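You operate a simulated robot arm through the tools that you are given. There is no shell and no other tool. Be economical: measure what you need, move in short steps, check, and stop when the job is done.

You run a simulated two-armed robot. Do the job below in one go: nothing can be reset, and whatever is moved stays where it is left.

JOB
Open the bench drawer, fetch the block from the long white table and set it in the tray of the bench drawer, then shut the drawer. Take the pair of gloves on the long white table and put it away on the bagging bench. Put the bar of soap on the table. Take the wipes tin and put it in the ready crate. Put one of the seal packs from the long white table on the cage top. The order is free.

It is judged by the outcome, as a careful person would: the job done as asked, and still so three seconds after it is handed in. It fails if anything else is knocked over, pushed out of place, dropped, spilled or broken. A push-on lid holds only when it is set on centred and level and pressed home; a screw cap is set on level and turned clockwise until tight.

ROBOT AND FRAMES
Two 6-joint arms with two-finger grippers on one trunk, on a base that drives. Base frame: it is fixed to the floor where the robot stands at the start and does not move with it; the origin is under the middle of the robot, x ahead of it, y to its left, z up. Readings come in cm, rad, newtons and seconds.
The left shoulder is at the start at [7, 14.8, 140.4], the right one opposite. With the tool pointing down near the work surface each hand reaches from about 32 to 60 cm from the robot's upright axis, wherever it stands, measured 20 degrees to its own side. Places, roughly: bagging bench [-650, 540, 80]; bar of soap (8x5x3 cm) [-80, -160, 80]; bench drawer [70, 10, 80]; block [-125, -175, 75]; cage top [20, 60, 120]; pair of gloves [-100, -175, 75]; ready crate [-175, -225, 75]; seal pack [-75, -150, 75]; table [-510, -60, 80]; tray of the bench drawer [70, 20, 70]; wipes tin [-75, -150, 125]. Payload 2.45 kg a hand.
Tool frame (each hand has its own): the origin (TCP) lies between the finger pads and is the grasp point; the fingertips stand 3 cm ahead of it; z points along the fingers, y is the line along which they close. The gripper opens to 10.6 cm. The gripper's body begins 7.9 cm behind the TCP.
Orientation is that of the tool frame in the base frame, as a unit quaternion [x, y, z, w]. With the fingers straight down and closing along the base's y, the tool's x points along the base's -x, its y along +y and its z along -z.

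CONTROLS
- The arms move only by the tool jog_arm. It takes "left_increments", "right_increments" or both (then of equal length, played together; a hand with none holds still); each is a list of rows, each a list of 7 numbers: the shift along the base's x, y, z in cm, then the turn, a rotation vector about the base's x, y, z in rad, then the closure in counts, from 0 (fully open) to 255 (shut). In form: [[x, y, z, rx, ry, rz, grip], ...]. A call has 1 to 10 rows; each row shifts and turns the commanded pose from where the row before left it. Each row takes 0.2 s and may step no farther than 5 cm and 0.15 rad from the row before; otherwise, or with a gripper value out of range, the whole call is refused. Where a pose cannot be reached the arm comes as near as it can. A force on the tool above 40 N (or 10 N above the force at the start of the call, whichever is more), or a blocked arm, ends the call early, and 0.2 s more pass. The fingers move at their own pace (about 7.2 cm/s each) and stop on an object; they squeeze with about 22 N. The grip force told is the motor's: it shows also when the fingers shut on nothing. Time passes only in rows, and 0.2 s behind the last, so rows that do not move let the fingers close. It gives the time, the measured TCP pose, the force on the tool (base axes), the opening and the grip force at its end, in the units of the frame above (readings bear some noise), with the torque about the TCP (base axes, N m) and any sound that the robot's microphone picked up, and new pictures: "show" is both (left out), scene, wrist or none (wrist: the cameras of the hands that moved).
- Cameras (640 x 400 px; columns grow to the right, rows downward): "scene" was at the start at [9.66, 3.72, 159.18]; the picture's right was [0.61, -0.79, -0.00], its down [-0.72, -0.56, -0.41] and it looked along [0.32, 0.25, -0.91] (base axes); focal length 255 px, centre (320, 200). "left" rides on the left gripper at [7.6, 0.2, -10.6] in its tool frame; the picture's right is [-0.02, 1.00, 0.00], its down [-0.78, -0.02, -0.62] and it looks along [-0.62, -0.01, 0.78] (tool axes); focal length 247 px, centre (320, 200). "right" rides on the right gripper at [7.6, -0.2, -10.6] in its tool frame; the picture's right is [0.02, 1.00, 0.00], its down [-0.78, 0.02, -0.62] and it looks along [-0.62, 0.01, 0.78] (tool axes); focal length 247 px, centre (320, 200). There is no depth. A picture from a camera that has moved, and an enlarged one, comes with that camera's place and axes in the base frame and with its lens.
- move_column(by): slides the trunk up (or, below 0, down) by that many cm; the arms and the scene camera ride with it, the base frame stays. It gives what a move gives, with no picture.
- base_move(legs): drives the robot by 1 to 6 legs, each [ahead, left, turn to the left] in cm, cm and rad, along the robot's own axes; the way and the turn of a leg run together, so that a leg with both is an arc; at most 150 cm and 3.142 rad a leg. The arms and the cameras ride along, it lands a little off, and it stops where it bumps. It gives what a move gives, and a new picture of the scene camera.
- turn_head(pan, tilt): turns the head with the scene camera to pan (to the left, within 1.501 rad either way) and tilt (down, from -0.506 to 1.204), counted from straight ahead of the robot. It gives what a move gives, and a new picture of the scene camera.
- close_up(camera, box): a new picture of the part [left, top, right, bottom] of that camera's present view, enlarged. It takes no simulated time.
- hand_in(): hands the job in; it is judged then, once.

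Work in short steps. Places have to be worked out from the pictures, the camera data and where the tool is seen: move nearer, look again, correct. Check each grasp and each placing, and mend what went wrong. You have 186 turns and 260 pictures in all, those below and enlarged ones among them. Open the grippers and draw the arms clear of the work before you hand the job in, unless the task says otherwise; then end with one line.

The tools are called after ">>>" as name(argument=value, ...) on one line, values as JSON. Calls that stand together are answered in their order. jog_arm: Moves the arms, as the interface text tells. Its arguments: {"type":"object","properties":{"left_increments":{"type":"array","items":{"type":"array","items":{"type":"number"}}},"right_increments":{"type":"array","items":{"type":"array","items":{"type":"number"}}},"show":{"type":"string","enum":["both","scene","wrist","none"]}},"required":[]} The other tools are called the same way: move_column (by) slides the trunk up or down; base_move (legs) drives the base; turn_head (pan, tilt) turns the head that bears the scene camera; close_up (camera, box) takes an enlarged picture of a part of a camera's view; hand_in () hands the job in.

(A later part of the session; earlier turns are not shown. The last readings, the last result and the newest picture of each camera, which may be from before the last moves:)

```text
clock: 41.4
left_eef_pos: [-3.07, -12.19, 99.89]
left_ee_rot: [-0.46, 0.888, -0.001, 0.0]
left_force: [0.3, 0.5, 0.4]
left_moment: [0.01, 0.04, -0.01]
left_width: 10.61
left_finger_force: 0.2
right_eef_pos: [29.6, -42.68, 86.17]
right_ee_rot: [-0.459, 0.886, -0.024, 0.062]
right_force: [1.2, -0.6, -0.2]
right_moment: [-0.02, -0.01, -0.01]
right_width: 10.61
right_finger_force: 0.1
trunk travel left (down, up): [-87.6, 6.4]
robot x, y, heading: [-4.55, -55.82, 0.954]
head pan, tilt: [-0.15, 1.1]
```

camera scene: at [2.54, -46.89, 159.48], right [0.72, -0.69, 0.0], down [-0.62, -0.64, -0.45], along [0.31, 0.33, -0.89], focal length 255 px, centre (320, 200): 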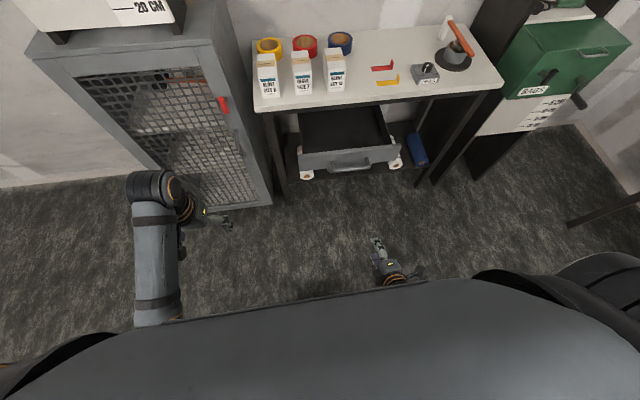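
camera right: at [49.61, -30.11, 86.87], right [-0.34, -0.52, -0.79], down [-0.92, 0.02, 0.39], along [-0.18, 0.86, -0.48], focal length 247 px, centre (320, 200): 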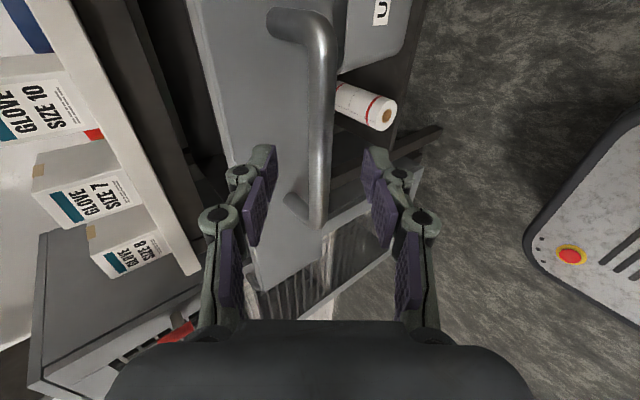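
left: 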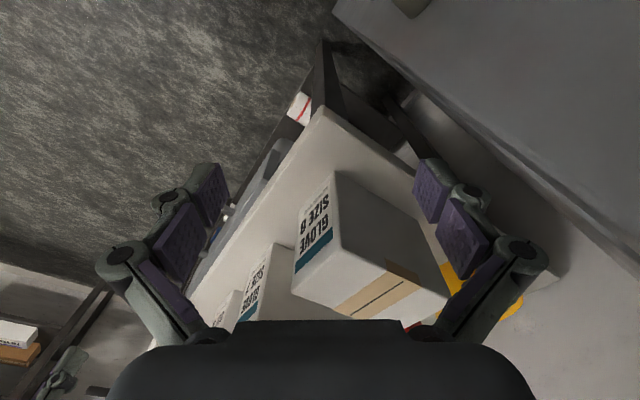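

Drawer left open. Now turn around toward the long white table.

>>> base_move(legs=[[0, 0, -3.14]])

>>> turn_head(pan=0, tilt=0.45)

>>> close_up(camera="scene", box=[180, 100, 500, 300])

```text
clock: 49.1
left_eef_pos: [-7.11, -99.19, 99.95]
left_ee_rot: [0.892, 0.453, 0.001, 0.0]
left_force: [-0.7, 0.0, 0.8]
left_moment: [-0.03, 0.01, 0.0]
left_width: 10.6
left_finger_force: 0.0
right_eef_pos: [-39.27, -68.35, 86.18]
right_ee_rot: [0.889, 0.453, -0.062, -0.025]
right_force: [0.6, -1.0, -0.6]
right_moment: [-0.03, -0.01, -0.02]
right_width: 10.6
right_finger_force: 0.1
trunk travel left (down, up): [-87.6, 6.4]
robot x, y, heading: [-4.64, -55.51, -2.202]
head pan, tilt: [-0.15, 1.1]
camera scene: at [-12.21, -64.23, 159.49], right [-0.71, 0.7, 0.0], down [0.63, 0.63, -0.45], along [-0.32, -0.32, -0.89], focal length 255 px, centre (320, 200)
```

scene: 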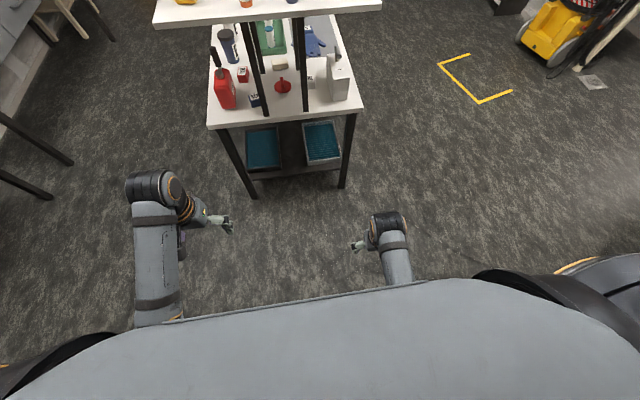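

```text
clock: 50.2
left_eef_pos: [-6.96, -99.19, 100.06]
left_ee_rot: [0.891, 0.453, 0.001, -0.001]
left_force: [0.9, -0.3, -0.2]
left_moment: [-0.01, 0.02, 0.0]
left_width: 10.63
left_finger_force: 0.1
right_eef_pos: [-39.18, -68.42, 86.09]
right_ee_rot: [0.889, 0.453, -0.061, -0.026]
right_force: [-0.4, -0.3, 0.2]
right_moment: [0.0, -0.02, -0.01]
right_width: 10.6
right_finger_force: 0.0
trunk travel left (down, up): [-87.6, 6.4]
robot x, y, heading: [-4.44, -55.83, -2.2]
head pan, tilt: [0.0, 0.45]
camera scene: at [-13.19, -67.17, 164.7], right [-0.81, 0.59, 0.0], down [0.26, 0.35, -0.9], along [-0.53, -0.73, -0.44], focal length 255 px, centre (320, 200)
```

scene: 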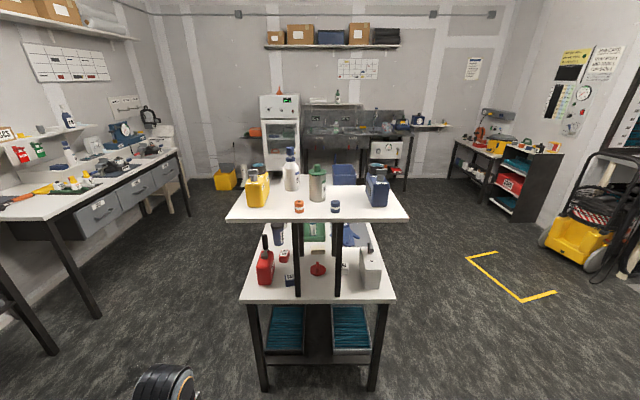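

```text
2.00 times, centred on (340, 200) of scene
camera zoom: at [-13.19, -67.17, 164.7], right [-0.81, 0.59, 0.0], down [0.26, 0.35, -0.9], along [-0.53, -0.73, -0.44], focal length 510 px, centre (280, 200)
```

zoom: 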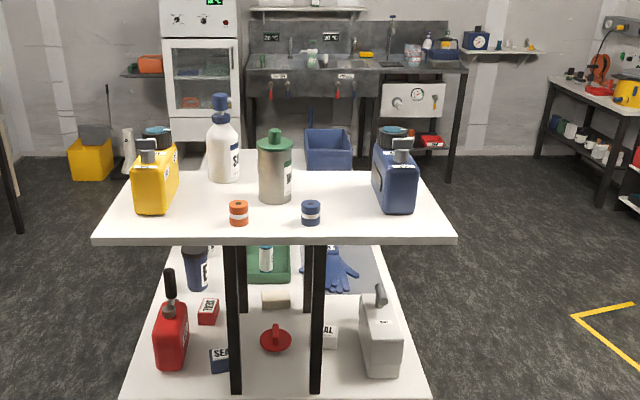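

The table runs lengthwise away from me; upper shelf over its near end. Things to take lie nearer its right side. I'll straighten the right hand, then drive around to the right side and face it.

>>> jog_arm(right_increments=[[-1, -1.4, 3, 0.012, -0.133, 0, 0], [-1, -1.4, 3, 0, 0, 0, 0], [-1, -1.4, 3, 0, 0, 0, 0]], show="none")

>>> base_move(legs=[[0, -88, 0], [135, 0, 0], [0, 0, 1.57]])

>>> turn_head(pan=0, tilt=0.6)

```text
clock: 51.0
left_eef_pos: [-6.94, -99.29, 99.89]
left_ee_rot: [0.892, 0.453, 0.001, 0.0]
left_force: [0.5, 0.2, 0.2]
left_moment: [0.04, 0.01, 0.02]
left_width: 10.59
left_finger_force: 0.0
right_eef_pos: [-42.21, -72.45, 95.13]
right_ee_rot: [0.891, 0.454, 0.0, 0.0]
right_force: [-0.4, 0.0, -1.6]
right_moment: [-0.03, 0.03, -0.01]
right_width: 10.62
right_finger_force: 0.0
trunk travel left (down, up): [-87.6, 6.4]
robot x, y, heading: [-4.9, -55.44, -2.199]
head pan, tilt: [0.0, 0.45]
```

```text
clock: 65.8
left_eef_pos: [-111.79, -115.4, 99.97]
left_ee_rot: [0.311, 0.95, 0.0, -0.001]
left_force: [0.0, -1.1, -0.1]
left_moment: [0.01, 0.03, -0.02]
left_width: 10.6
left_finger_force: 0.1
right_eef_pos: [-138.46, -150.78, 95.07]
right_ee_rot: [0.31, 0.951, 0.0, 0.0]
right_force: [0.3, 0.4, 0.2]
right_moment: [0.01, 0.01, -0.02]
right_width: 10.62
right_finger_force: 0.0
trunk travel left (down, up): [-87.6, 6.4]
robot x, y, heading: [-155.05, -112.91, -0.635]
head pan, tilt: [0.0, 0.45]
camera scene: at [-143.81, -121.4, 164.71], right [-0.59, -0.81, 0.0], down [-0.35, 0.26, -0.9], along [0.73, -0.53, -0.44], focal length 255 px, centre (320, 200)
```

scene: 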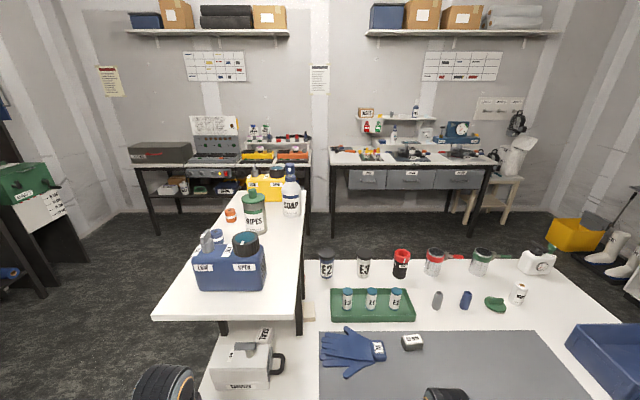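

```text
clock: 66.5
left_eef_pos: [-111.66, -115.44, 99.89]
left_ee_rot: [0.311, 0.95, 0.0, -0.001]
left_force: [-0.2, -0.1, -0.2]
left_moment: [0.01, 0.0, -0.02]
left_width: 10.61
left_finger_force: 0.0
right_eef_pos: [-138.49, -150.68, 95.1]
right_ee_rot: [0.31, 0.951, 0.001, 0.0]
right_force: [0.5, -0.3, -0.7]
right_moment: [-0.02, 0.04, -0.02]
right_width: 10.61
right_finger_force: 0.2
trunk travel left (down, up): [-87.6, 6.4]
robot x, y, heading: [-155.07, -113.25, -0.636]
head pan, tilt: [0.0, 0.6]
camera scene: at [-144.09, -121.18, 163.36], right [-0.59, -0.81, 0.0], down [-0.46, 0.33, -0.83], along [0.67, -0.49, -0.56], focal length 255 px, centre (320, 200)
```

scene: 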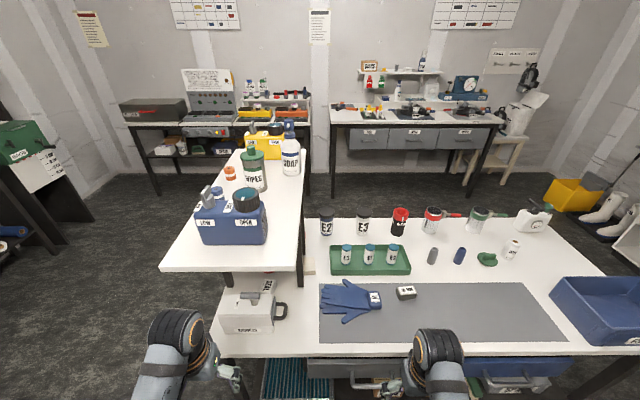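

Clear view: gloves on the grey mat, a small labelled item next to it, blue crate at right, wipes tin (green lid) on the upper shelf. Enlarge.

>>> close_up(camera="scene", box=[300, 210, 540, 360])

>>> close_up(camera="scene", box=[160, 120, 340, 360])

>>> close_up(camera="scene", box=[480, 200, 640, 360])

```text
2.67 times, centred on (420, 285) of scene
camera zoom: at [-144.09, -121.18, 163.36], right [-0.59, -0.81, 0.0], down [-0.46, 0.33, -0.83], along [0.67, -0.49, -0.56], focal length 680 px, centre (53, -27)
```

zoom: 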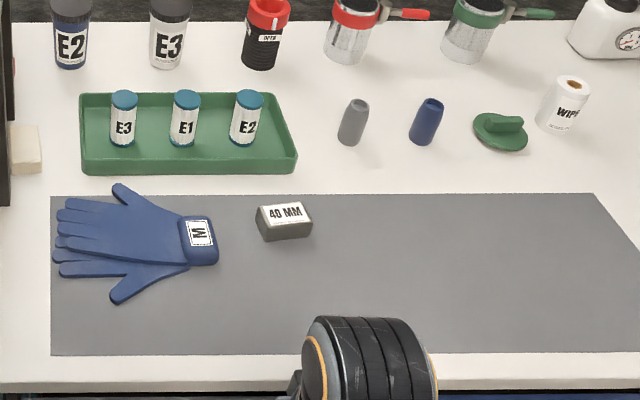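

```text
1.67 times, centred on (250, 240) of scene
camera zoom: at [-144.09, -121.18, 163.36], right [-0.59, -0.81, 0.0], down [-0.46, 0.33, -0.83], along [0.67, -0.49, -0.56], focal length 425 px, centre (437, 133)
```

zoom: 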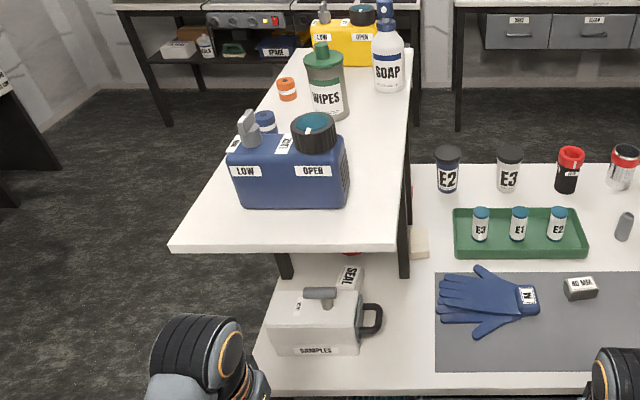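

```text
2.50 times, centred on (560, 280) of scene
camera zoom: at [-144.09, -121.18, 163.36], right [-0.59, -0.81, 0.0], down [-0.46, 0.33, -0.83], along [0.67, -0.49, -0.56], focal length 637 px, centre (-280, 0)
```

zoom: 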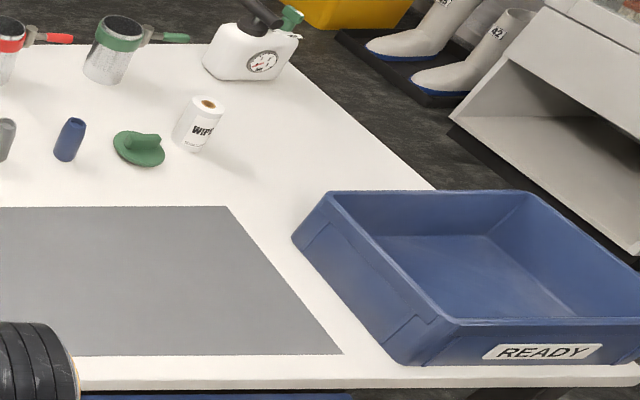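

The block is the "40 MM" grey piece beside the gloves; the tin (WIPES, green lid) is best reached from the table's near end. First the block with the right hand: move in and right.

>>> base_move(legs=[[0, -16, 0], [14, 0, 0]])

>>> turn_head(pan=-0.3, tilt=1.0)

>>> close_up(camera="right", box=[0, 0, 640, 400])

```text
clock: 68.8
left_eef_pos: [-109.65, -136.79, 100.04]
left_ee_rot: [0.311, 0.95, 0.0, -0.001]
left_force: [0.1, 0.1, -0.2]
left_moment: [-0.01, 0.0, 0.03]
left_width: 10.58
left_finger_force: 0.1
right_eef_pos: [-136.44, -171.87, 95.11]
right_ee_rot: [0.309, 0.951, 0.0, -0.001]
right_force: [-0.2, 0.1, 0.3]
right_moment: [0.0, 0.04, -0.02]
right_width: 10.58
right_finger_force: 0.1
trunk travel left (down, up): [-87.6, 6.4]
robot x, y, heading: [-152.87, -134.43, -0.633]
head pan, tilt: [0.0, 0.6]
camera scene: at [-142.06, -142.41, 163.35], right [-0.59, -0.81, 0.0], down [-0.46, 0.33, -0.82], along [0.67, -0.49, -0.57], focal length 255 px, centre (320, 200)
```

scene: 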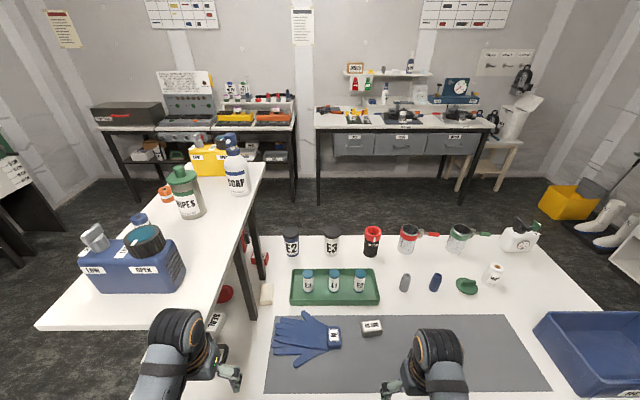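

```text
clock: 69.7
left_eef_pos: [-109.72, -136.73, 99.95]
left_ee_rot: [0.31, 0.951, 0.001, -0.001]
left_force: [1.3, 0.2, -0.9]
left_moment: [-0.01, 0.01, 0.01]
left_width: 10.62
left_finger_force: 0.1
right_eef_pos: [-136.47, -171.93, 95.0]
right_ee_rot: [0.31, 0.951, -0.001, -0.001]
right_force: [-0.7, -0.7, -0.1]
right_moment: [0.01, -0.02, -0.01]
right_width: 10.6
right_finger_force: 0.1
trunk travel left (down, up): [-87.6, 6.4]
robot x, y, heading: [-153.37, -134.12, -0.631]
head pan, tilt: [-0.3, 1.0]
camera scene: at [-145.11, -142.78, 160.16], right [-0.8, -0.6, 0.0], down [-0.5, 0.68, -0.54], along [0.32, -0.43, -0.84], focal length 255 px, centre (320, 200)
```

scene: 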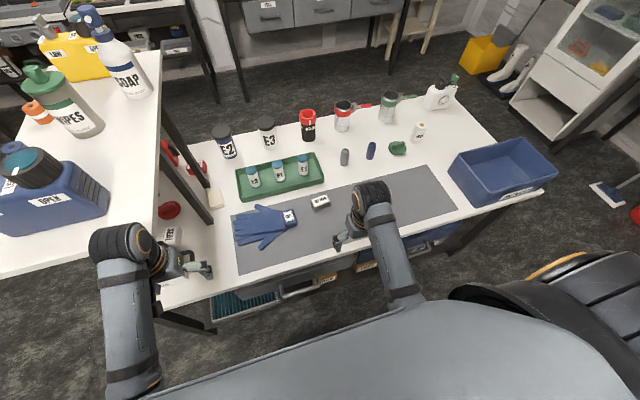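

```text
1.00 times, centred on (320, 200) of right (not enlarged: the box is as wide or as high as the picture)
camera zoom: at [-142.79, -167.49, 105.63], right [0.57, 0.82, 0.0], down [0.64, -0.45, 0.62], along [0.51, -0.35, -0.78], focal length 247 px, centre (320, 200)
```

zoom: 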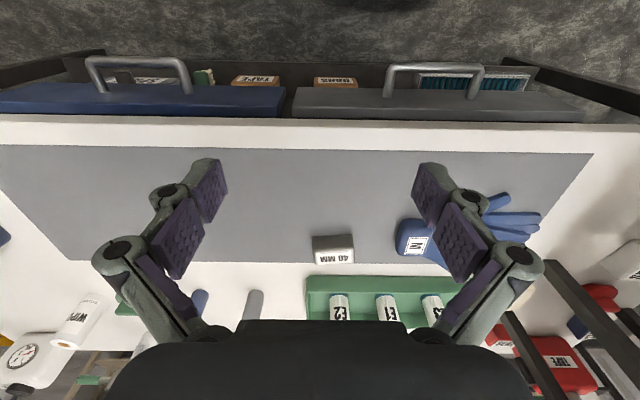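

Block is at about (-114,-184.6,78). I'll nudge 5 cm closer and bring the right hand above it.

>>> base_move(legs=[[5, 0, 0]])

>>> jog_arm(right_increments=[[3.7, -1.9, 0, 0, 0, 0, 0], [3.7, -1.9, 0, 0, 0, 0, 0], [3.7, -1.9, 0, 0, 0, 0, 0], [3.7, -1.9, -1, 0, 0, 0, 0], [3.7, -1.9, -2, 0, 0, 0, 0]], show="wrist")

```text
clock: 70.5
left_eef_pos: [-109.38, -137.05, 100.17]
left_ee_rot: [0.311, 0.95, 0.0, -0.003]
left_force: [-19.9, 15.7, 10.7]
left_moment: [-2.75, -3.71, 0.01]
left_width: 10.62
left_finger_force: 0.0
right_eef_pos: [-135.57, -172.55, 95.38]
right_ee_rot: [0.308, 0.951, 0.0, 0.003]
right_force: [0.6, -1.0, 0.7]
right_moment: [-0.04, 0.0, 0.01]
right_width: 10.61
right_finger_force: 0.1
trunk travel left (down, up): [-87.6, 6.4]
robot x, y, heading: [-151.81, -135.02, -0.628]
head pan, tilt: [-0.3, 1.0]
stopped in leg 1: the force on the tool passed its limit at 93 N (the readings are from after the stop); the commanded pose is now the measured one
camera scene: at [-144.73, -143.14, 160.24], right [-0.8, -0.6, 0.0], down [-0.5, 0.67, -0.55], along [0.33, -0.44, -0.84], focal length 255 px, centre (320, 200)
```

scene: 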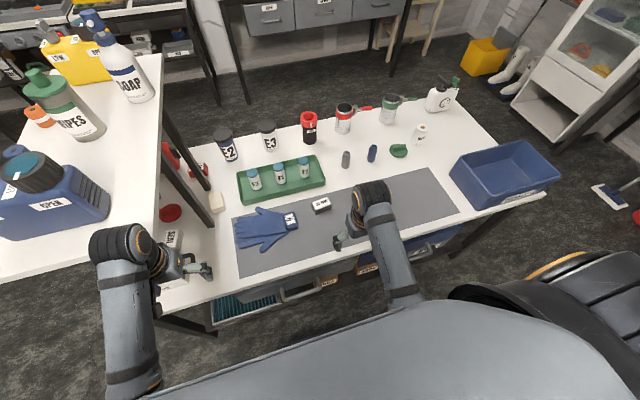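

```text
clock: 71.8
left_eef_pos: [-109.43, -136.94, 100.16]
left_ee_rot: [0.31, 0.951, 0.001, -0.003]
left_force: [-21.0, 14.7, 11.0]
left_moment: [-2.6, -3.81, -0.03]
left_width: 10.64
left_finger_force: 0.0
right_eef_pos: [-117.13, -181.88, 92.92]
right_ee_rot: [0.309, 0.951, -0.002, 0.005]
right_force: [1.0, 0.0, 0.6]
right_moment: [0.04, -0.02, 0.03]
right_width: 10.6
right_finger_force: 0.0
trunk travel left (down, up): [-87.6, 6.4]
robot x, y, heading: [-151.69, -135.18, -0.626]
head pan, tilt: [-0.3, 1.0]
stopped in row 5 (left hand): the force on the tool passed its limit at 47 N (the readings are from after the stop); the commanded pose is now the measured one
camera right: at [-123.55, -177.43, 103.34], right [0.57, 0.82, 0.0], down [0.64, -0.44, 0.63], along [0.52, -0.36, -0.78], focal length 247 px, centre (320, 200)
```

right: 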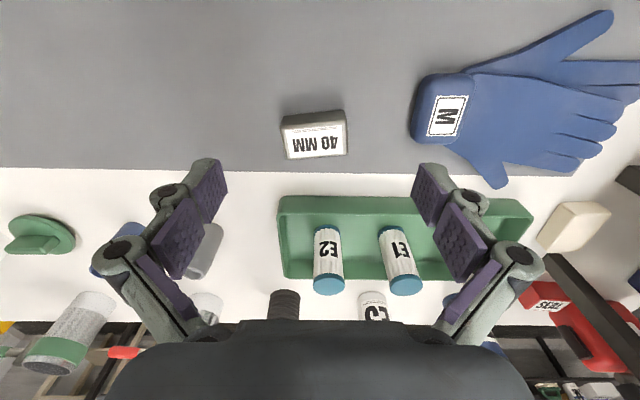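

The left arm touched the upper shelf's edge. I'll pull the left hand back and rightwards away from it.

>>> jog_arm(left_increments=[[-1.6, 1.2, 0, 0, 0, 0, 0], [-2.0, 0.4, 0, 0, 0, 0, 0], [-2.4, -3.2, 0, 0, 0, 0, 0], [-2.4, -3.2, 0, 0, 0, 0, 0]], show="scene")

```text
clock: 72.8
left_eef_pos: [-111.49, -135.23, 99.11]
left_ee_rot: [0.337, 0.936, 0.094, 0.024]
left_force: [1.1, 0.3, 0.4]
left_moment: [0.0, 0.03, 0.03]
left_width: 10.59
left_finger_force: 0.1
left hand out of reach, approached as far as the arm can: row 4
right_eef_pos: [-116.44, -182.07, 92.55]
right_ee_rot: [0.309, 0.951, -0.002, -0.001]
right_force: [0.1, 0.2, 0.7]
right_moment: [-0.05, 0.02, 0.01]
right_width: 10.59
right_finger_force: 0.0
trunk travel left (down, up): [-87.6, 6.4]
robot x, y, heading: [-151.76, -135.37, -0.634]
head pan, tilt: [-0.3, 1.0]
stopped in row 4 (left hand): the arm was blocked; the commanded pose is now the measured one
camera scene: at [-143.41, -143.45, 160.15], right [-0.8, -0.6, 0.0], down [-0.5, 0.67, -0.54], along [0.32, -0.43, -0.84], focal length 255 px, centre (320, 200)
```

scene: 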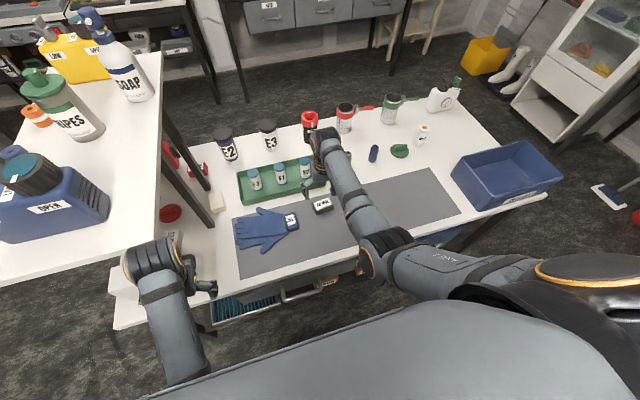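

Freed, nothing displaced. Now align the right hand over the block (yaw +0.12) and lower to look.

>>> jog_arm(right_increments=[[2.1, -2.5, -2.5, 0, 0, 0.12, 0], [0, 0, -3, 0, 0, 0, 0], [0, 0, -2, 0, 0, 0, 0]], show="wrist")

```text
clock: 73.6
left_eef_pos: [-111.72, -135.36, 99.39]
left_ee_rot: [0.337, 0.936, 0.096, 0.026]
left_force: [0.4, -0.3, 0.3]
left_moment: [-0.01, 0.0, -0.02]
left_width: 10.62
left_finger_force: 0.0
right_eef_pos: [-114.55, -184.79, 85.03]
right_ee_rot: [0.251, 0.968, -0.001, 0.001]
right_force: [-0.2, 0.1, 0.0]
right_moment: [0.0, -0.05, -0.01]
right_width: 10.59
right_finger_force: 0.1
trunk travel left (down, up): [-87.6, 6.4]
robot x, y, heading: [-151.81, -135.15, -0.631]
head pan, tilt: [-0.3, 1.0]
camera right: at [-121.4, -181.12, 95.58], right [0.47, 0.88, 0.0], down [0.69, -0.37, 0.62], along [0.55, -0.29, -0.78], focal length 247 px, centre (320, 200)
```

right: 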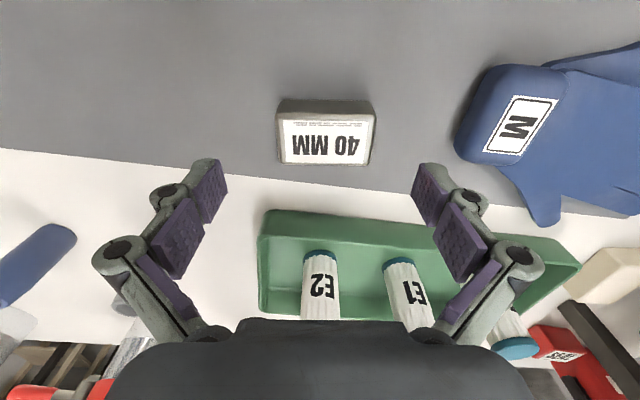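

Aligned over the block. Lowering.

>>> jog_arm(right_increments=[[0.1, 0.2, -2.5, 0, 0, 0, 0], [0, 0, -2, 0, 0, 0, 0], [0, 0, -0.8, 0, 0, 0, 0]], show="wrist")

```text
clock: 74.4
left_eef_pos: [-111.72, -135.52, 99.28]
left_ee_rot: [0.338, 0.936, 0.097, 0.024]
left_force: [0.4, 0.1, 0.5]
left_moment: [0.03, -0.01, -0.02]
left_width: 10.6
left_finger_force: 0.2
right_eef_pos: [-116.34, -183.74, 82.1]
right_ee_rot: [0.252, 0.968, 0.0, 0.0]
right_force: [-0.6, -0.2, 1.0]
right_moment: [0.05, 0.02, 0.01]
right_width: 10.61
right_finger_force: 0.1
right hand out of reach, approached as far as the arm can: row 1, 2, 3
trunk travel left (down, up): [-87.6, 6.4]
robot x, y, heading: [-151.71, -135.08, -0.627]
head pan, tilt: [-0.3, 1.0]
camera right: at [-123.08, -180.04, 92.67], right [0.47, 0.88, 0.0], down [0.69, -0.37, 0.62], along [0.55, -0.29, -0.78], focal length 247 px, centre (320, 200)
```

right: 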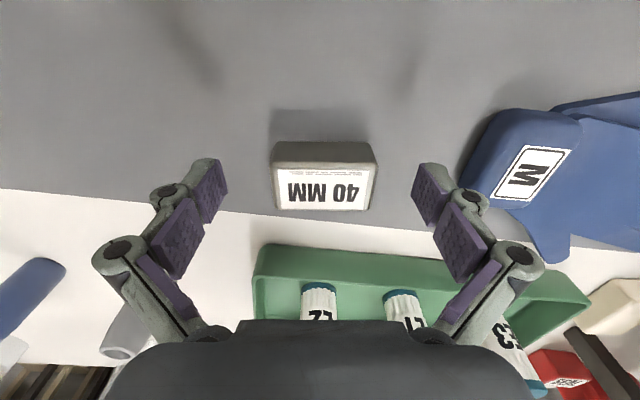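

Out of reach at this height; I'll lift the hand and lower the trunk 12 cm so the arm can extend.

>>> jog_arm(right_increments=[[0, 0, 4, 0, 0, 0, 0], [0, 0, 4, 0, 0, 0, 0], [0, 0, 3, 0, 0, 0, 0]], show="none")

>>> move_column(by=-10)

>>> close_up(camera="right", box=[0, 0, 640, 400])

```text
clock: 75.2
left_eef_pos: [-111.65, -135.32, 99.25]
left_ee_rot: [0.337, 0.936, 0.097, 0.024]
left_force: [-0.2, 0.4, 0.4]
left_moment: [0.01, 0.04, 0.02]
left_width: 10.6
left_finger_force: 0.1
right_eef_pos: [-116.44, -183.68, 93.22]
right_ee_rot: [0.251, 0.968, 0.0, -0.001]
right_force: [0.2, 0.6, 0.1]
right_moment: [0.0, 0.01, 0.04]
right_width: 10.61
right_finger_force: 0.0
trunk travel left (down, up): [-87.6, 6.4]
robot x, y, heading: [-151.79, -135.49, -0.626]
head pan, tilt: [-0.3, 1.0]
```

```text
clock: 76.5
left_eef_pos: [-111.78, -135.51, 89.27]
left_ee_rot: [0.337, 0.936, 0.096, 0.024]
left_force: [0.0, -0.1, -0.4]
left_moment: [0.03, 0.0, 0.03]
left_width: 10.58
left_finger_force: 0.1
right_eef_pos: [-116.36, -183.69, 83.19]
right_ee_rot: [0.251, 0.968, 0.0, 0.0]
right_force: [-0.3, 0.1, 0.2]
right_moment: [0.0, 0.04, -0.03]
right_width: 10.59
right_finger_force: 0.2
trunk travel left (down, up): [-77.6, 16.4]
robot x, y, heading: [-152.06, -134.85, -0.631]
head pan, tilt: [-0.3, 1.0]
```

```text
1.00 times, centred on (320, 200) of right (not enlarged: the box is as wide or as high as the picture)
camera zoom: at [-123.11, -180.04, 93.68], right [0.47, 0.88, 0.0], down [0.69, -0.37, 0.62], along [0.55, -0.29, -0.78], focal length 247 px, centre (320, 200)
```

zoom: 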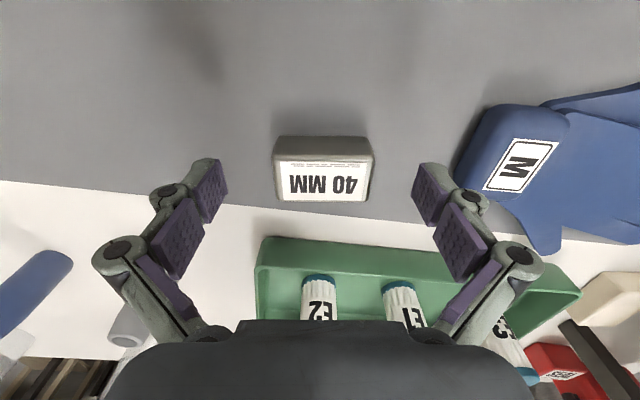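

Now shift forward and down onto the block.

>>> jog_arm(right_increments=[[1.9, -0.9, 0, 0, 0, 0, 0], [0, 0, -2, 0, 0, 0, 0], [0, 0, -1, 0, 0, 0, 0]], show="wrist")

```text
clock: 77.3
left_eef_pos: [-111.69, -135.4, 89.39]
left_ee_rot: [0.337, 0.936, 0.096, 0.026]
left_force: [0.5, 0.9, 0.7]
left_moment: [0.01, -0.02, -0.02]
left_width: 10.61
left_finger_force: 0.0
right_eef_pos: [-114.49, -184.58, 80.2]
right_ee_rot: [0.251, 0.968, 0.0, 0.001]
right_force: [0.1, -1.3, 0.0]
right_moment: [0.0, -0.02, -0.01]
right_width: 10.62
right_finger_force: 0.1
trunk travel left (down, up): [-77.6, 16.4]
robot x, y, heading: [-151.8, -135.32, -0.63]
head pan, tilt: [-0.3, 1.0]
camera right: at [-121.22, -180.94, 90.72], right [0.47, 0.88, 0.0], down [0.69, -0.37, 0.62], along [0.55, -0.29, -0.78], focal length 247 px, centre (320, 200)
```

right: 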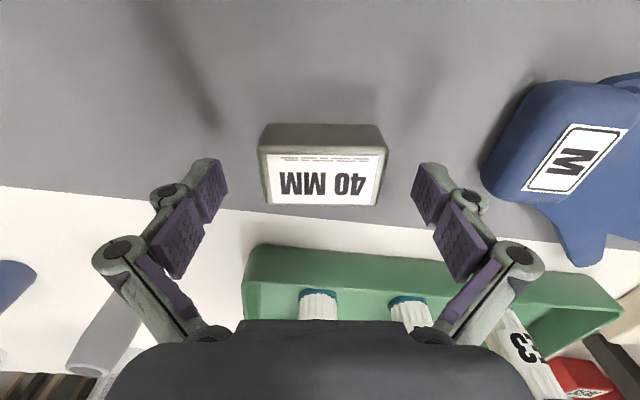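

Still a bit high; lowering 1.5 cm more and closing.

>>> jog_arm(right_increments=[[0, 0, -0.8, 0, 0, 0, 0], [0, 0, -0.7, 0, 0, 0, 0]], show="wrist")

```text
clock: 77.9
left_eef_pos: [-111.64, -135.47, 89.28]
left_ee_rot: [0.337, 0.936, 0.097, 0.025]
left_force: [-0.2, -0.7, 0.2]
left_moment: [-0.03, -0.03, 0.01]
left_width: 10.6
left_finger_force: 0.1
right_eef_pos: [-114.4, -184.64, 78.68]
right_ee_rot: [0.252, 0.968, 0.0, 0.001]
right_force: [0.4, 0.2, -0.1]
right_moment: [0.01, 0.0, 0.02]
right_width: 10.59
right_finger_force: 0.0
trunk travel left (down, up): [-77.6, 16.4]
robot x, y, heading: [-151.81, -134.73, -0.629]
head pan, tilt: [-0.3, 1.0]
camera right: at [-121.16, -180.94, 89.17], right [0.47, 0.88, 0.0], down [0.69, -0.37, 0.62], along [0.55, -0.29, -0.78], focal length 247 px, centre (320, 200)
```

right: 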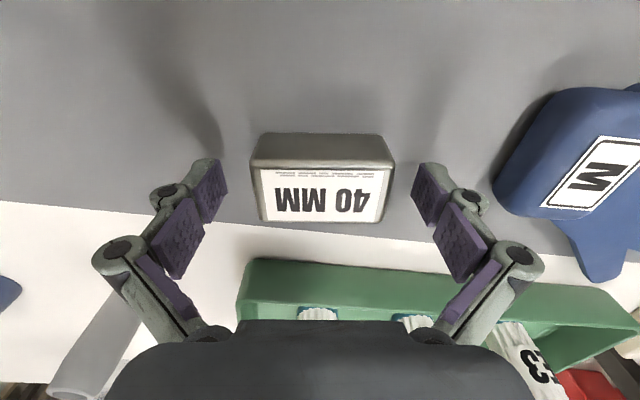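

Block top is at about TCP height. Close.

>>> jog_arm(right_increments=[[0.2, -0.15, -0.4, 0, 0, 0, 100], [0, 0, 0, 0, 0, 0, 255], [0, 0, 0, 0, 0, 0, 255], [0, 0, 3, 0, 0, 0, 255]], show="wrist")

```text
clock: 78.9
left_eef_pos: [-111.68, -135.38, 89.13]
left_ee_rot: [0.337, 0.936, 0.097, 0.025]
left_force: [-0.5, 0.4, -0.3]
left_moment: [0.0, 0.0, 0.01]
left_width: 10.59
left_finger_force: 0.1
right_eef_pos: [-114.38, -184.67, 81.24]
right_ee_rot: [0.251, 0.968, -0.001, 0.0]
right_force: [0.1, -0.5, -2.4]
right_moment: [-0.01, 0.05, -0.02]
right_width: 6.99
right_finger_force: 21.9
trunk travel left (down, up): [-77.6, 16.4]
robot x, y, heading: [-151.59, -135.46, -0.63]
head pan, tilt: [-0.3, 1.0]
camera right: at [-121.06, -181.05, 91.72], right [0.47, 0.88, 0.0], down [0.69, -0.37, 0.62], along [0.55, -0.29, -0.78], focal length 247 px, centre (320, 200)
```

right: 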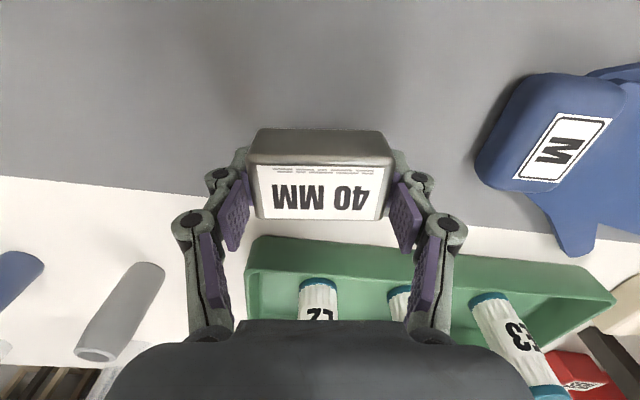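

Block is gripped (7.0 cm). Lift, draw back, then move the base back and round to the near end for a seal pack.

>>> jog_arm(right_increments=[[0, 0, 4, 0, 0, 0, 255], [-2.5, 1.7, 2, 0, 0, 0, 255], [-3, 2, 0, 0, 0, 0, 255], [-3, 2, 0, 0, 0, 0, 255], [-3, 2, 0, 0, 0, 0, 255], [0, 0, 0, 0, 0, 0, 255]], show="none")

>>> base_move(legs=[[-35, 0, 0], [0, 120, 0], [0, 0, -1.57], [0, 105, 0]])

>>> turn_head(pan=0.0, tilt=0.5)

>>> close_up(camera="scene", box=[200, 150, 440, 350])

```text
clock: 80.3
left_eef_pos: [-111.75, -135.42, 89.25]
left_ee_rot: [0.338, 0.936, 0.096, 0.024]
left_force: [0.6, -1.0, 0.5]
left_moment: [0.01, -0.01, -0.01]
left_width: 10.57
left_finger_force: 0.0
right_eef_pos: [-125.54, -177.15, 87.24]
right_ee_rot: [0.252, 0.968, 0.0, 0.0]
right_force: [0.4, 0.8, -2.8]
right_moment: [-0.01, 0.02, 0.02]
right_width: 6.94
right_finger_force: 22.7
trunk travel left (down, up): [-77.6, 16.4]
robot x, y, heading: [-152.22, -135.24, -0.631]
head pan, tilt: [-0.3, 1.0]
```

```text
clock: 97.1
left_eef_pos: [-27.65, -120.31, 89.32]
left_ee_rot: [0.905, 0.414, 0.05, 0.086]
left_force: [0.4, -0.7, -1.0]
left_moment: [-0.02, 0.03, -0.02]
left_width: 10.63
left_finger_force: 0.1
right_eef_pos: [-68.9, -105.46, 87.25]
right_ee_rot: [0.868, 0.497, -0.001, 0.0]
right_force: [-0.5, -0.4, -2.9]
right_moment: [-0.05, 0.03, -0.01]
right_width: 7.0
right_finger_force: 22.1
trunk travel left (down, up): [-77.6, 16.4]
robot x, y, heading: [-26.53, -80.35, -2.222]
head pan, tilt: [-0.3, 1.0]
camera scene: at [-35.45, -88.08, 150.15], right [-0.58, 0.81, 0.0], down [0.69, 0.49, -0.54], along [-0.44, -0.31, -0.84], focal length 255 px, centre (320, 200)
```

scene: 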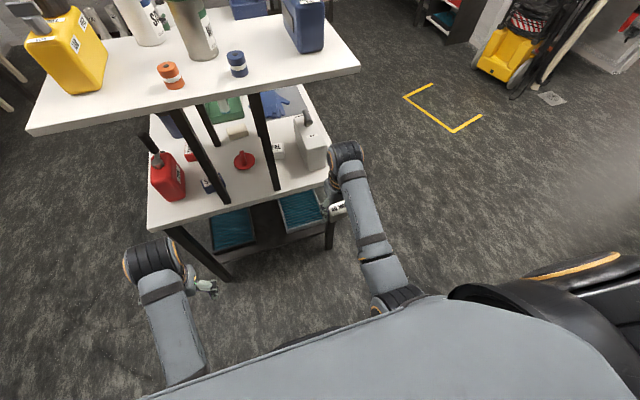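

```text
clock: 98.0
left_eef_pos: [-27.68, -120.36, 89.04]
left_ee_rot: [0.905, 0.414, 0.05, 0.087]
left_force: [0.0, 0.0, -0.6]
left_moment: [0.0, -0.02, 0.01]
left_width: 10.57
left_finger_force: 0.2
right_eef_pos: [-68.89, -105.44, 87.25]
right_ee_rot: [0.868, 0.497, -0.001, 0.001]
right_force: [-0.3, -0.1, -3.8]
right_moment: [-0.03, 0.01, 0.04]
right_width: 6.95
right_finger_force: 22.8
trunk travel left (down, up): [-77.6, 16.4]
robot x, y, heading: [-26.52, -80.11, -2.221]
head pan, tilt: [0.0, 0.499]
camera scene: at [-35.3, -91.26, 154.25], right [-0.79, 0.61, 0.0], down [0.29, 0.38, -0.88], along [-0.53, -0.7, -0.48], focal length 255 px, centre (320, 200)
```

scene: 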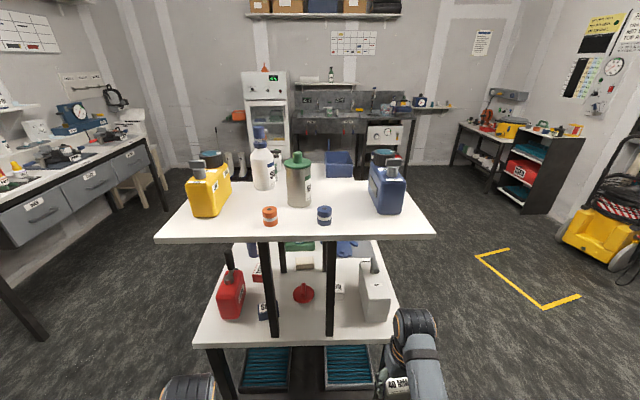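

```text
2.00 times, centred on (320, 250) of scene
camera zoom: at [-35.3, -91.26, 154.25], right [-0.79, 0.61, 0.0], down [0.29, 0.38, -0.88], along [-0.53, -0.7, -0.48], focal length 510 px, centre (320, 100)
```

zoom: 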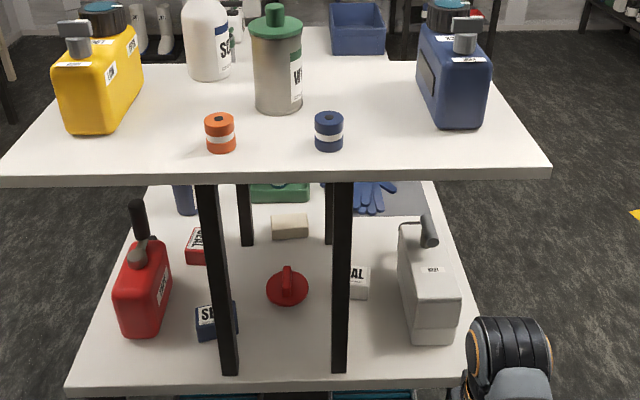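

Blue SEAL is wedged between leg and bottle; the red SEAL is better reached from the table's left side. I'll drive there with the left hand leading on the far side.

>>> base_move(legs=[[0, 88, 0], [0, 0, -1.571], [0, 60, 0]])

>>> turn_head(pan=0.2, tilt=0.75)

```text
clock: 109.5
left_eef_pos: [-33.22, -179.98, 89.23]
left_ee_rot: [0.934, -0.344, -0.025, 0.096]
left_force: [0.1, -0.5, -0.7]
left_moment: [-0.02, 0.0, 0.0]
left_width: 10.61
left_finger_force: 0.0
right_eef_pos: [-18.5, -138.62, 87.35]
right_ee_rot: [0.966, -0.26, -0.002, 0.0]
right_force: [-0.7, 0.2, -3.6]
right_moment: [0.0, 0.03, -0.01]
right_width: 6.98
right_finger_force: 22.4
trunk travel left (down, up): [-77.6, 16.4]
robot x, y, heading: [7.17, -180.87, 2.495]
head pan, tilt: [0.0, 0.499]
camera scene: at [-4.32, -172.24, 154.26], right [0.6, 0.8, 0.0], down [0.38, -0.29, -0.88], along [-0.7, 0.53, -0.48], focal length 255 px, centre (320, 200)
```

scene: 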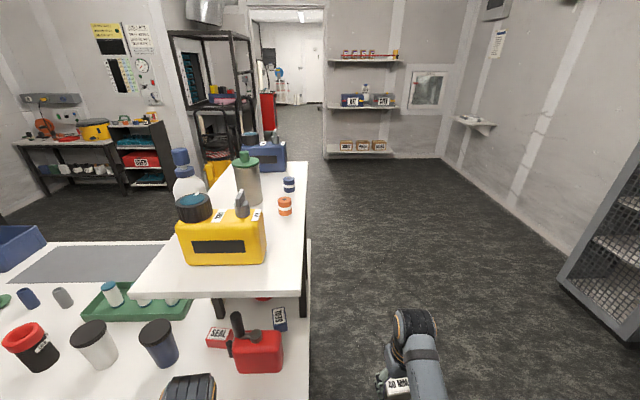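

```text
clock: 110.2
left_eef_pos: [-33.06, -179.87, 89.27]
left_ee_rot: [0.933, -0.345, -0.025, 0.097]
left_force: [0.9, -0.2, -0.4]
left_moment: [0.02, -0.01, 0.02]
left_width: 10.59
left_finger_force: 0.1
right_eef_pos: [-18.5, -138.73, 87.23]
right_ee_rot: [0.966, -0.26, 0.0, -0.001]
right_force: [-0.2, 0.8, -2.7]
right_moment: [-0.01, -0.06, -0.02]
right_width: 6.96
right_finger_force: 22.2
trunk travel left (down, up): [-77.6, 16.4]
robot x, y, heading: [7.0, -180.81, 2.49]
head pan, tilt: [0.201, 0.75]
camera scene: at [-4.56, -174.19, 152.07], right [0.43, 0.9, 0.0], down [0.61, -0.29, -0.73], along [-0.66, 0.32, -0.68], focal length 255 px, centre (320, 200)
```

scene: 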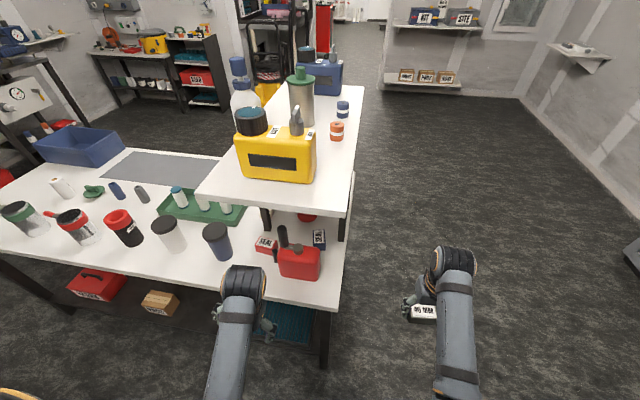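

Red SEAL ≈ (-64,-167). Shift left 14, forward 6, then tilt the left hand toward it.

>>> base_move(legs=[[0, 13, 0], [6, 0, 0]])

>>> close_up(camera="left", box=[0, 0, 640, 400])

```text
clock: 112.1
left_eef_pos: [-45.5, -186.87, 89.34]
left_ee_rot: [0.934, -0.344, -0.027, 0.096]
left_force: [0.7, 0.1, -0.5]
left_moment: [-0.01, 0.03, -0.01]
left_width: 10.59
left_finger_force: 0.0
right_eef_pos: [-30.78, -145.55, 87.31]
right_ee_rot: [0.966, -0.26, -0.001, -0.001]
right_force: [-0.5, 0.8, -3.6]
right_moment: [0.02, -0.04, -0.03]
right_width: 6.97
right_finger_force: 22.6
trunk travel left (down, up): [-77.6, 16.4]
robot x, y, heading: [-5.73, -187.78, 2.492]
head pan, tilt: [0.201, 0.75]
camera scene: at [-16.86, -181.04, 152.09], right [0.43, 0.9, 0.0], down [0.61, -0.29, -0.73], along [-0.66, 0.32, -0.68], focal length 255 px, centre (320, 200)
```

scene: 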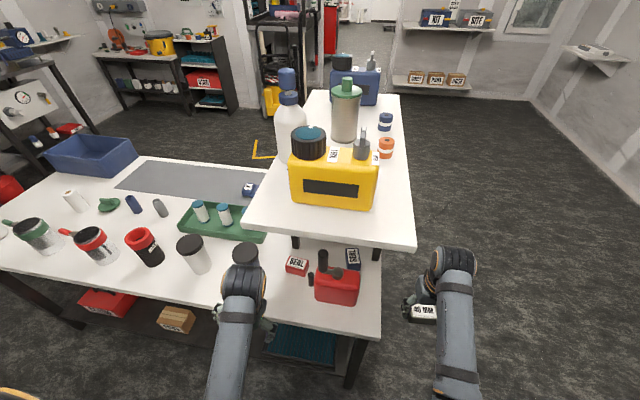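

```text
1.00 times, centred on (320, 200) of left (not enlarged: the box is as wide or as high as the picture)
camera zoom: at [-38.56, -190.21, 99.82], right [-0.65, -0.73, 0.2], down [-0.51, 0.62, 0.59], along [-0.55, 0.29, -0.78], focal length 247 px, centre (320, 200)
```

zoom: 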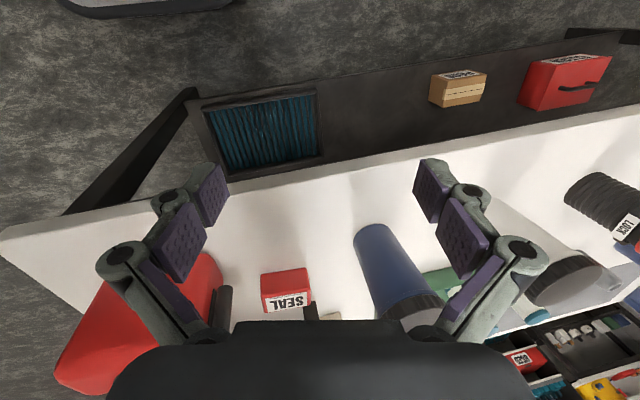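

SEAL at ≈(-63.8,-166.7), slightly rotated. I'll set the left hand pitched forward 0.6 and move nearer at safe height to look.

>>> jog_arm(left_increments=[[0, 0, 1, 0.083, -0.056, 0.027, 0], [0, 0, 1, 0.082, -0.055, 0.027, 0], [-1, 1.5, 1, 0.091, 0.119, 0, 0], [-2, 2.5, 0, 0.091, 0.119, 0, 0], [-2, 2.5, 0, 0.091, 0.119, 0, 0], [-2, 2.5, 0, 0.091, 0.119, 0, 0], [0, 0, 0, 0, 0, 0, 0]], show="wrist")

```text
clock: 113.7
left_eef_pos: [-52.77, -178.01, 91.84]
left_ee_rot: [0.905, -0.306, -0.28, -0.094]
left_force: [-0.3, -0.3, -0.5]
left_moment: [-0.01, 0.02, -0.04]
left_width: 10.58
left_finger_force: 0.0
left hand out of reach, approached as far as the arm can: row 2
right_eef_pos: [-30.99, -145.28, 87.24]
right_ee_rot: [0.966, -0.26, 0.0, -0.001]
right_force: [0.3, 0.0, -2.8]
right_moment: [0.04, 0.0, 0.02]
right_width: 6.98
right_finger_force: 22.6
trunk travel left (down, up): [-77.6, 16.4]
robot x, y, heading: [-5.97, -187.45, 2.498]
head pan, tilt: [0.201, 0.75]
camera left: at [-43.01, -185.61, 96.31], right [-0.62, -0.78, 0.01], down [-0.22, 0.19, 0.95], along [-0.75, 0.59, -0.3], focal length 247 px, centre (320, 200)
```

left: 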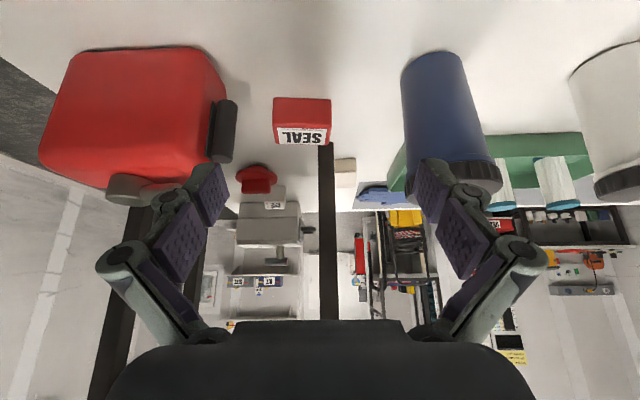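

Clear view: pack is 7.2×4×4.4 cm, front face at ≈(-61.8,-168.2), aligned with the hand but 2 cm to the right. Lower trunk 8 cm for a flatter forearm, then centre laterally.

>>> move_column(by=-8)

>>> jog_arm(left_increments=[[1.3, 1.7, 0, 0, 0, 0, 30], [-2.4, 1.8, -0.5, 0, 0, 0, 30], [0, 0, 0, 0, 0, 0, 30]], show="wrist")

```text
clock: 114.9
left_eef_pos: [-52.78, -178.02, 83.91]
left_ee_rot: [0.905, -0.308, -0.278, -0.094]
left_force: [-0.4, 0.5, 0.3]
left_moment: [0.01, -0.02, 0.01]
left_width: 10.6
left_finger_force: 0.1
right_eef_pos: [-30.87, -145.33, 79.19]
right_ee_rot: [0.966, -0.259, 0.0, 0.0]
right_force: [0.2, 0.5, -3.8]
right_moment: [0.01, 0.02, -0.01]
right_width: 6.96
right_finger_force: 22.1
trunk travel left (down, up): [-69.6, 24.4]
robot x, y, heading: [-5.28, -187.4, 2.498]
head pan, tilt: [0.201, 0.75]
```

```text
clock: 115.7
left_eef_pos: [-53.84, -174.58, 83.41]
left_ee_rot: [0.905, -0.307, -0.281, -0.09]
left_force: [0.4, -0.1, 0.6]
left_moment: [0.01, 0.0, 0.03]
left_width: 9.39
left_finger_force: 0.0
right_eef_pos: [-30.95, -145.4, 79.27]
right_ee_rot: [0.966, -0.26, -0.001, 0.0]
right_force: [0.1, -0.6, -3.1]
right_moment: [0.0, 0.0, 0.02]
right_width: 6.99
right_finger_force: 22.4
trunk travel left (down, up): [-69.6, 24.4]
robot x, y, heading: [-5.32, -187.78, 2.493]
head pan, tilt: [0.201, 0.75]
camera left: at [-44.15, -182.16, 87.78], right [-0.62, -0.78, 0.02], down [-0.22, 0.2, 0.95], along [-0.75, 0.59, -0.3], focal length 247 px, centre (320, 200)
```

left: 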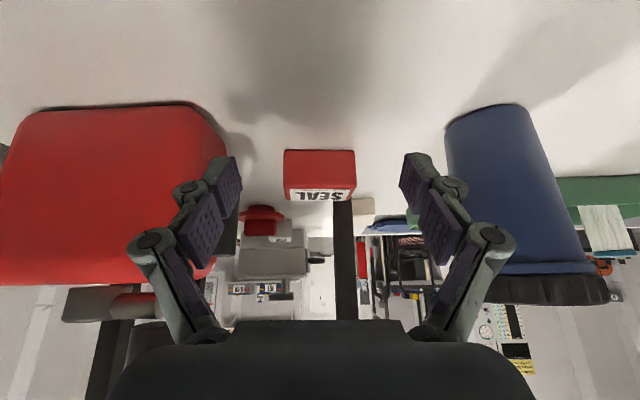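

Centred. Forward 8 cm first, dropping slightly.

>>> jog_arm(left_increments=[[-2.1, 1.6, -1, 0, 0, 0, 30], [-2.1, 1.6, -1, 0, 0, 0, 30], [-2.1, 1.6, -1.3, 0, 0, 0, 30], [0, 0, 0, 0, 0, 0, 30]], show="wrist")

```text
clock: 116.7
left_eef_pos: [-60.19, -169.56, 80.13]
left_ee_rot: [0.905, -0.306, -0.279, -0.093]
left_force: [-0.2, -0.1, -0.1]
left_moment: [0.0, -0.02, -0.02]
left_width: 9.35
left_finger_force: 0.1
right_eef_pos: [-30.94, -145.47, 79.12]
right_ee_rot: [0.966, -0.259, -0.001, 0.0]
right_force: [-0.5, 0.2, -2.8]
right_moment: [0.0, 0.0, -0.01]
right_width: 6.93
right_finger_force: 22.0
trunk travel left (down, up): [-69.6, 24.4]
robot x, y, heading: [-5.6, -187.94, 2.494]
head pan, tilt: [0.201, 0.75]
camera left: at [-50.41, -177.2, 84.55], right [-0.62, -0.78, 0.01], down [-0.23, 0.19, 0.95], along [-0.75, 0.59, -0.3], focal length 247 px, centre (320, 200)
```

left: 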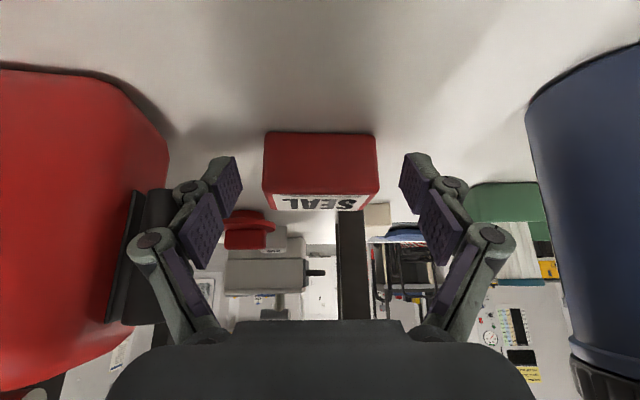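

Close to the bottle's handle; narrow the opening slightly and advance the last 4 cm.

>>> jog_arm(left_increments=[[0, 0, -0.7, 0, 0, 0, 45], [-1.5, 1.1, -0.5, 0, 0, 0, 45], [-1.2, 0.9, -0.3, 0, 0, 0, 45]], show="wrist")

```text
clock: 117.5
left_eef_pos: [-62.84, -167.75, 78.58]
left_ee_rot: [0.905, -0.306, -0.28, -0.093]
left_force: [0.5, 0.4, 0.1]
left_moment: [0.01, 0.02, 0.01]
left_width: 8.71
left_finger_force: 0.0
right_eef_pos: [-30.96, -145.39, 79.15]
right_ee_rot: [0.966, -0.26, 0.0, -0.001]
right_force: [0.5, 0.1, -3.2]
right_moment: [0.01, 0.01, 0.01]
right_width: 6.98
right_finger_force: 21.8
trunk travel left (down, up): [-69.6, 24.4]
robot x, y, heading: [-5.64, -187.32, 2.492]
head pan, tilt: [0.201, 0.75]
camera left: at [-53.13, -175.29, 82.97], right [-0.62, -0.78, 0.01], down [-0.23, 0.2, 0.95], along [-0.75, 0.59, -0.3], focal length 247 px, centre (320, 200)
```

left: 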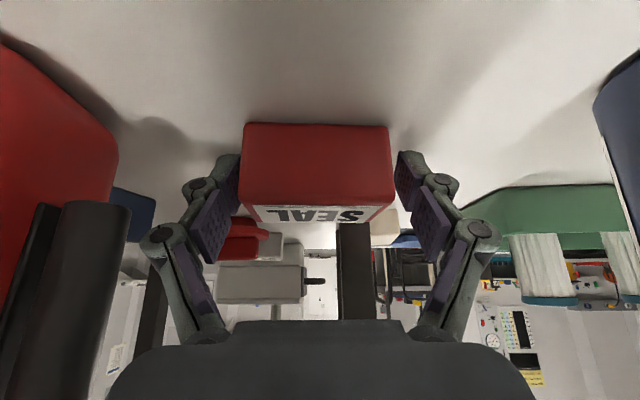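

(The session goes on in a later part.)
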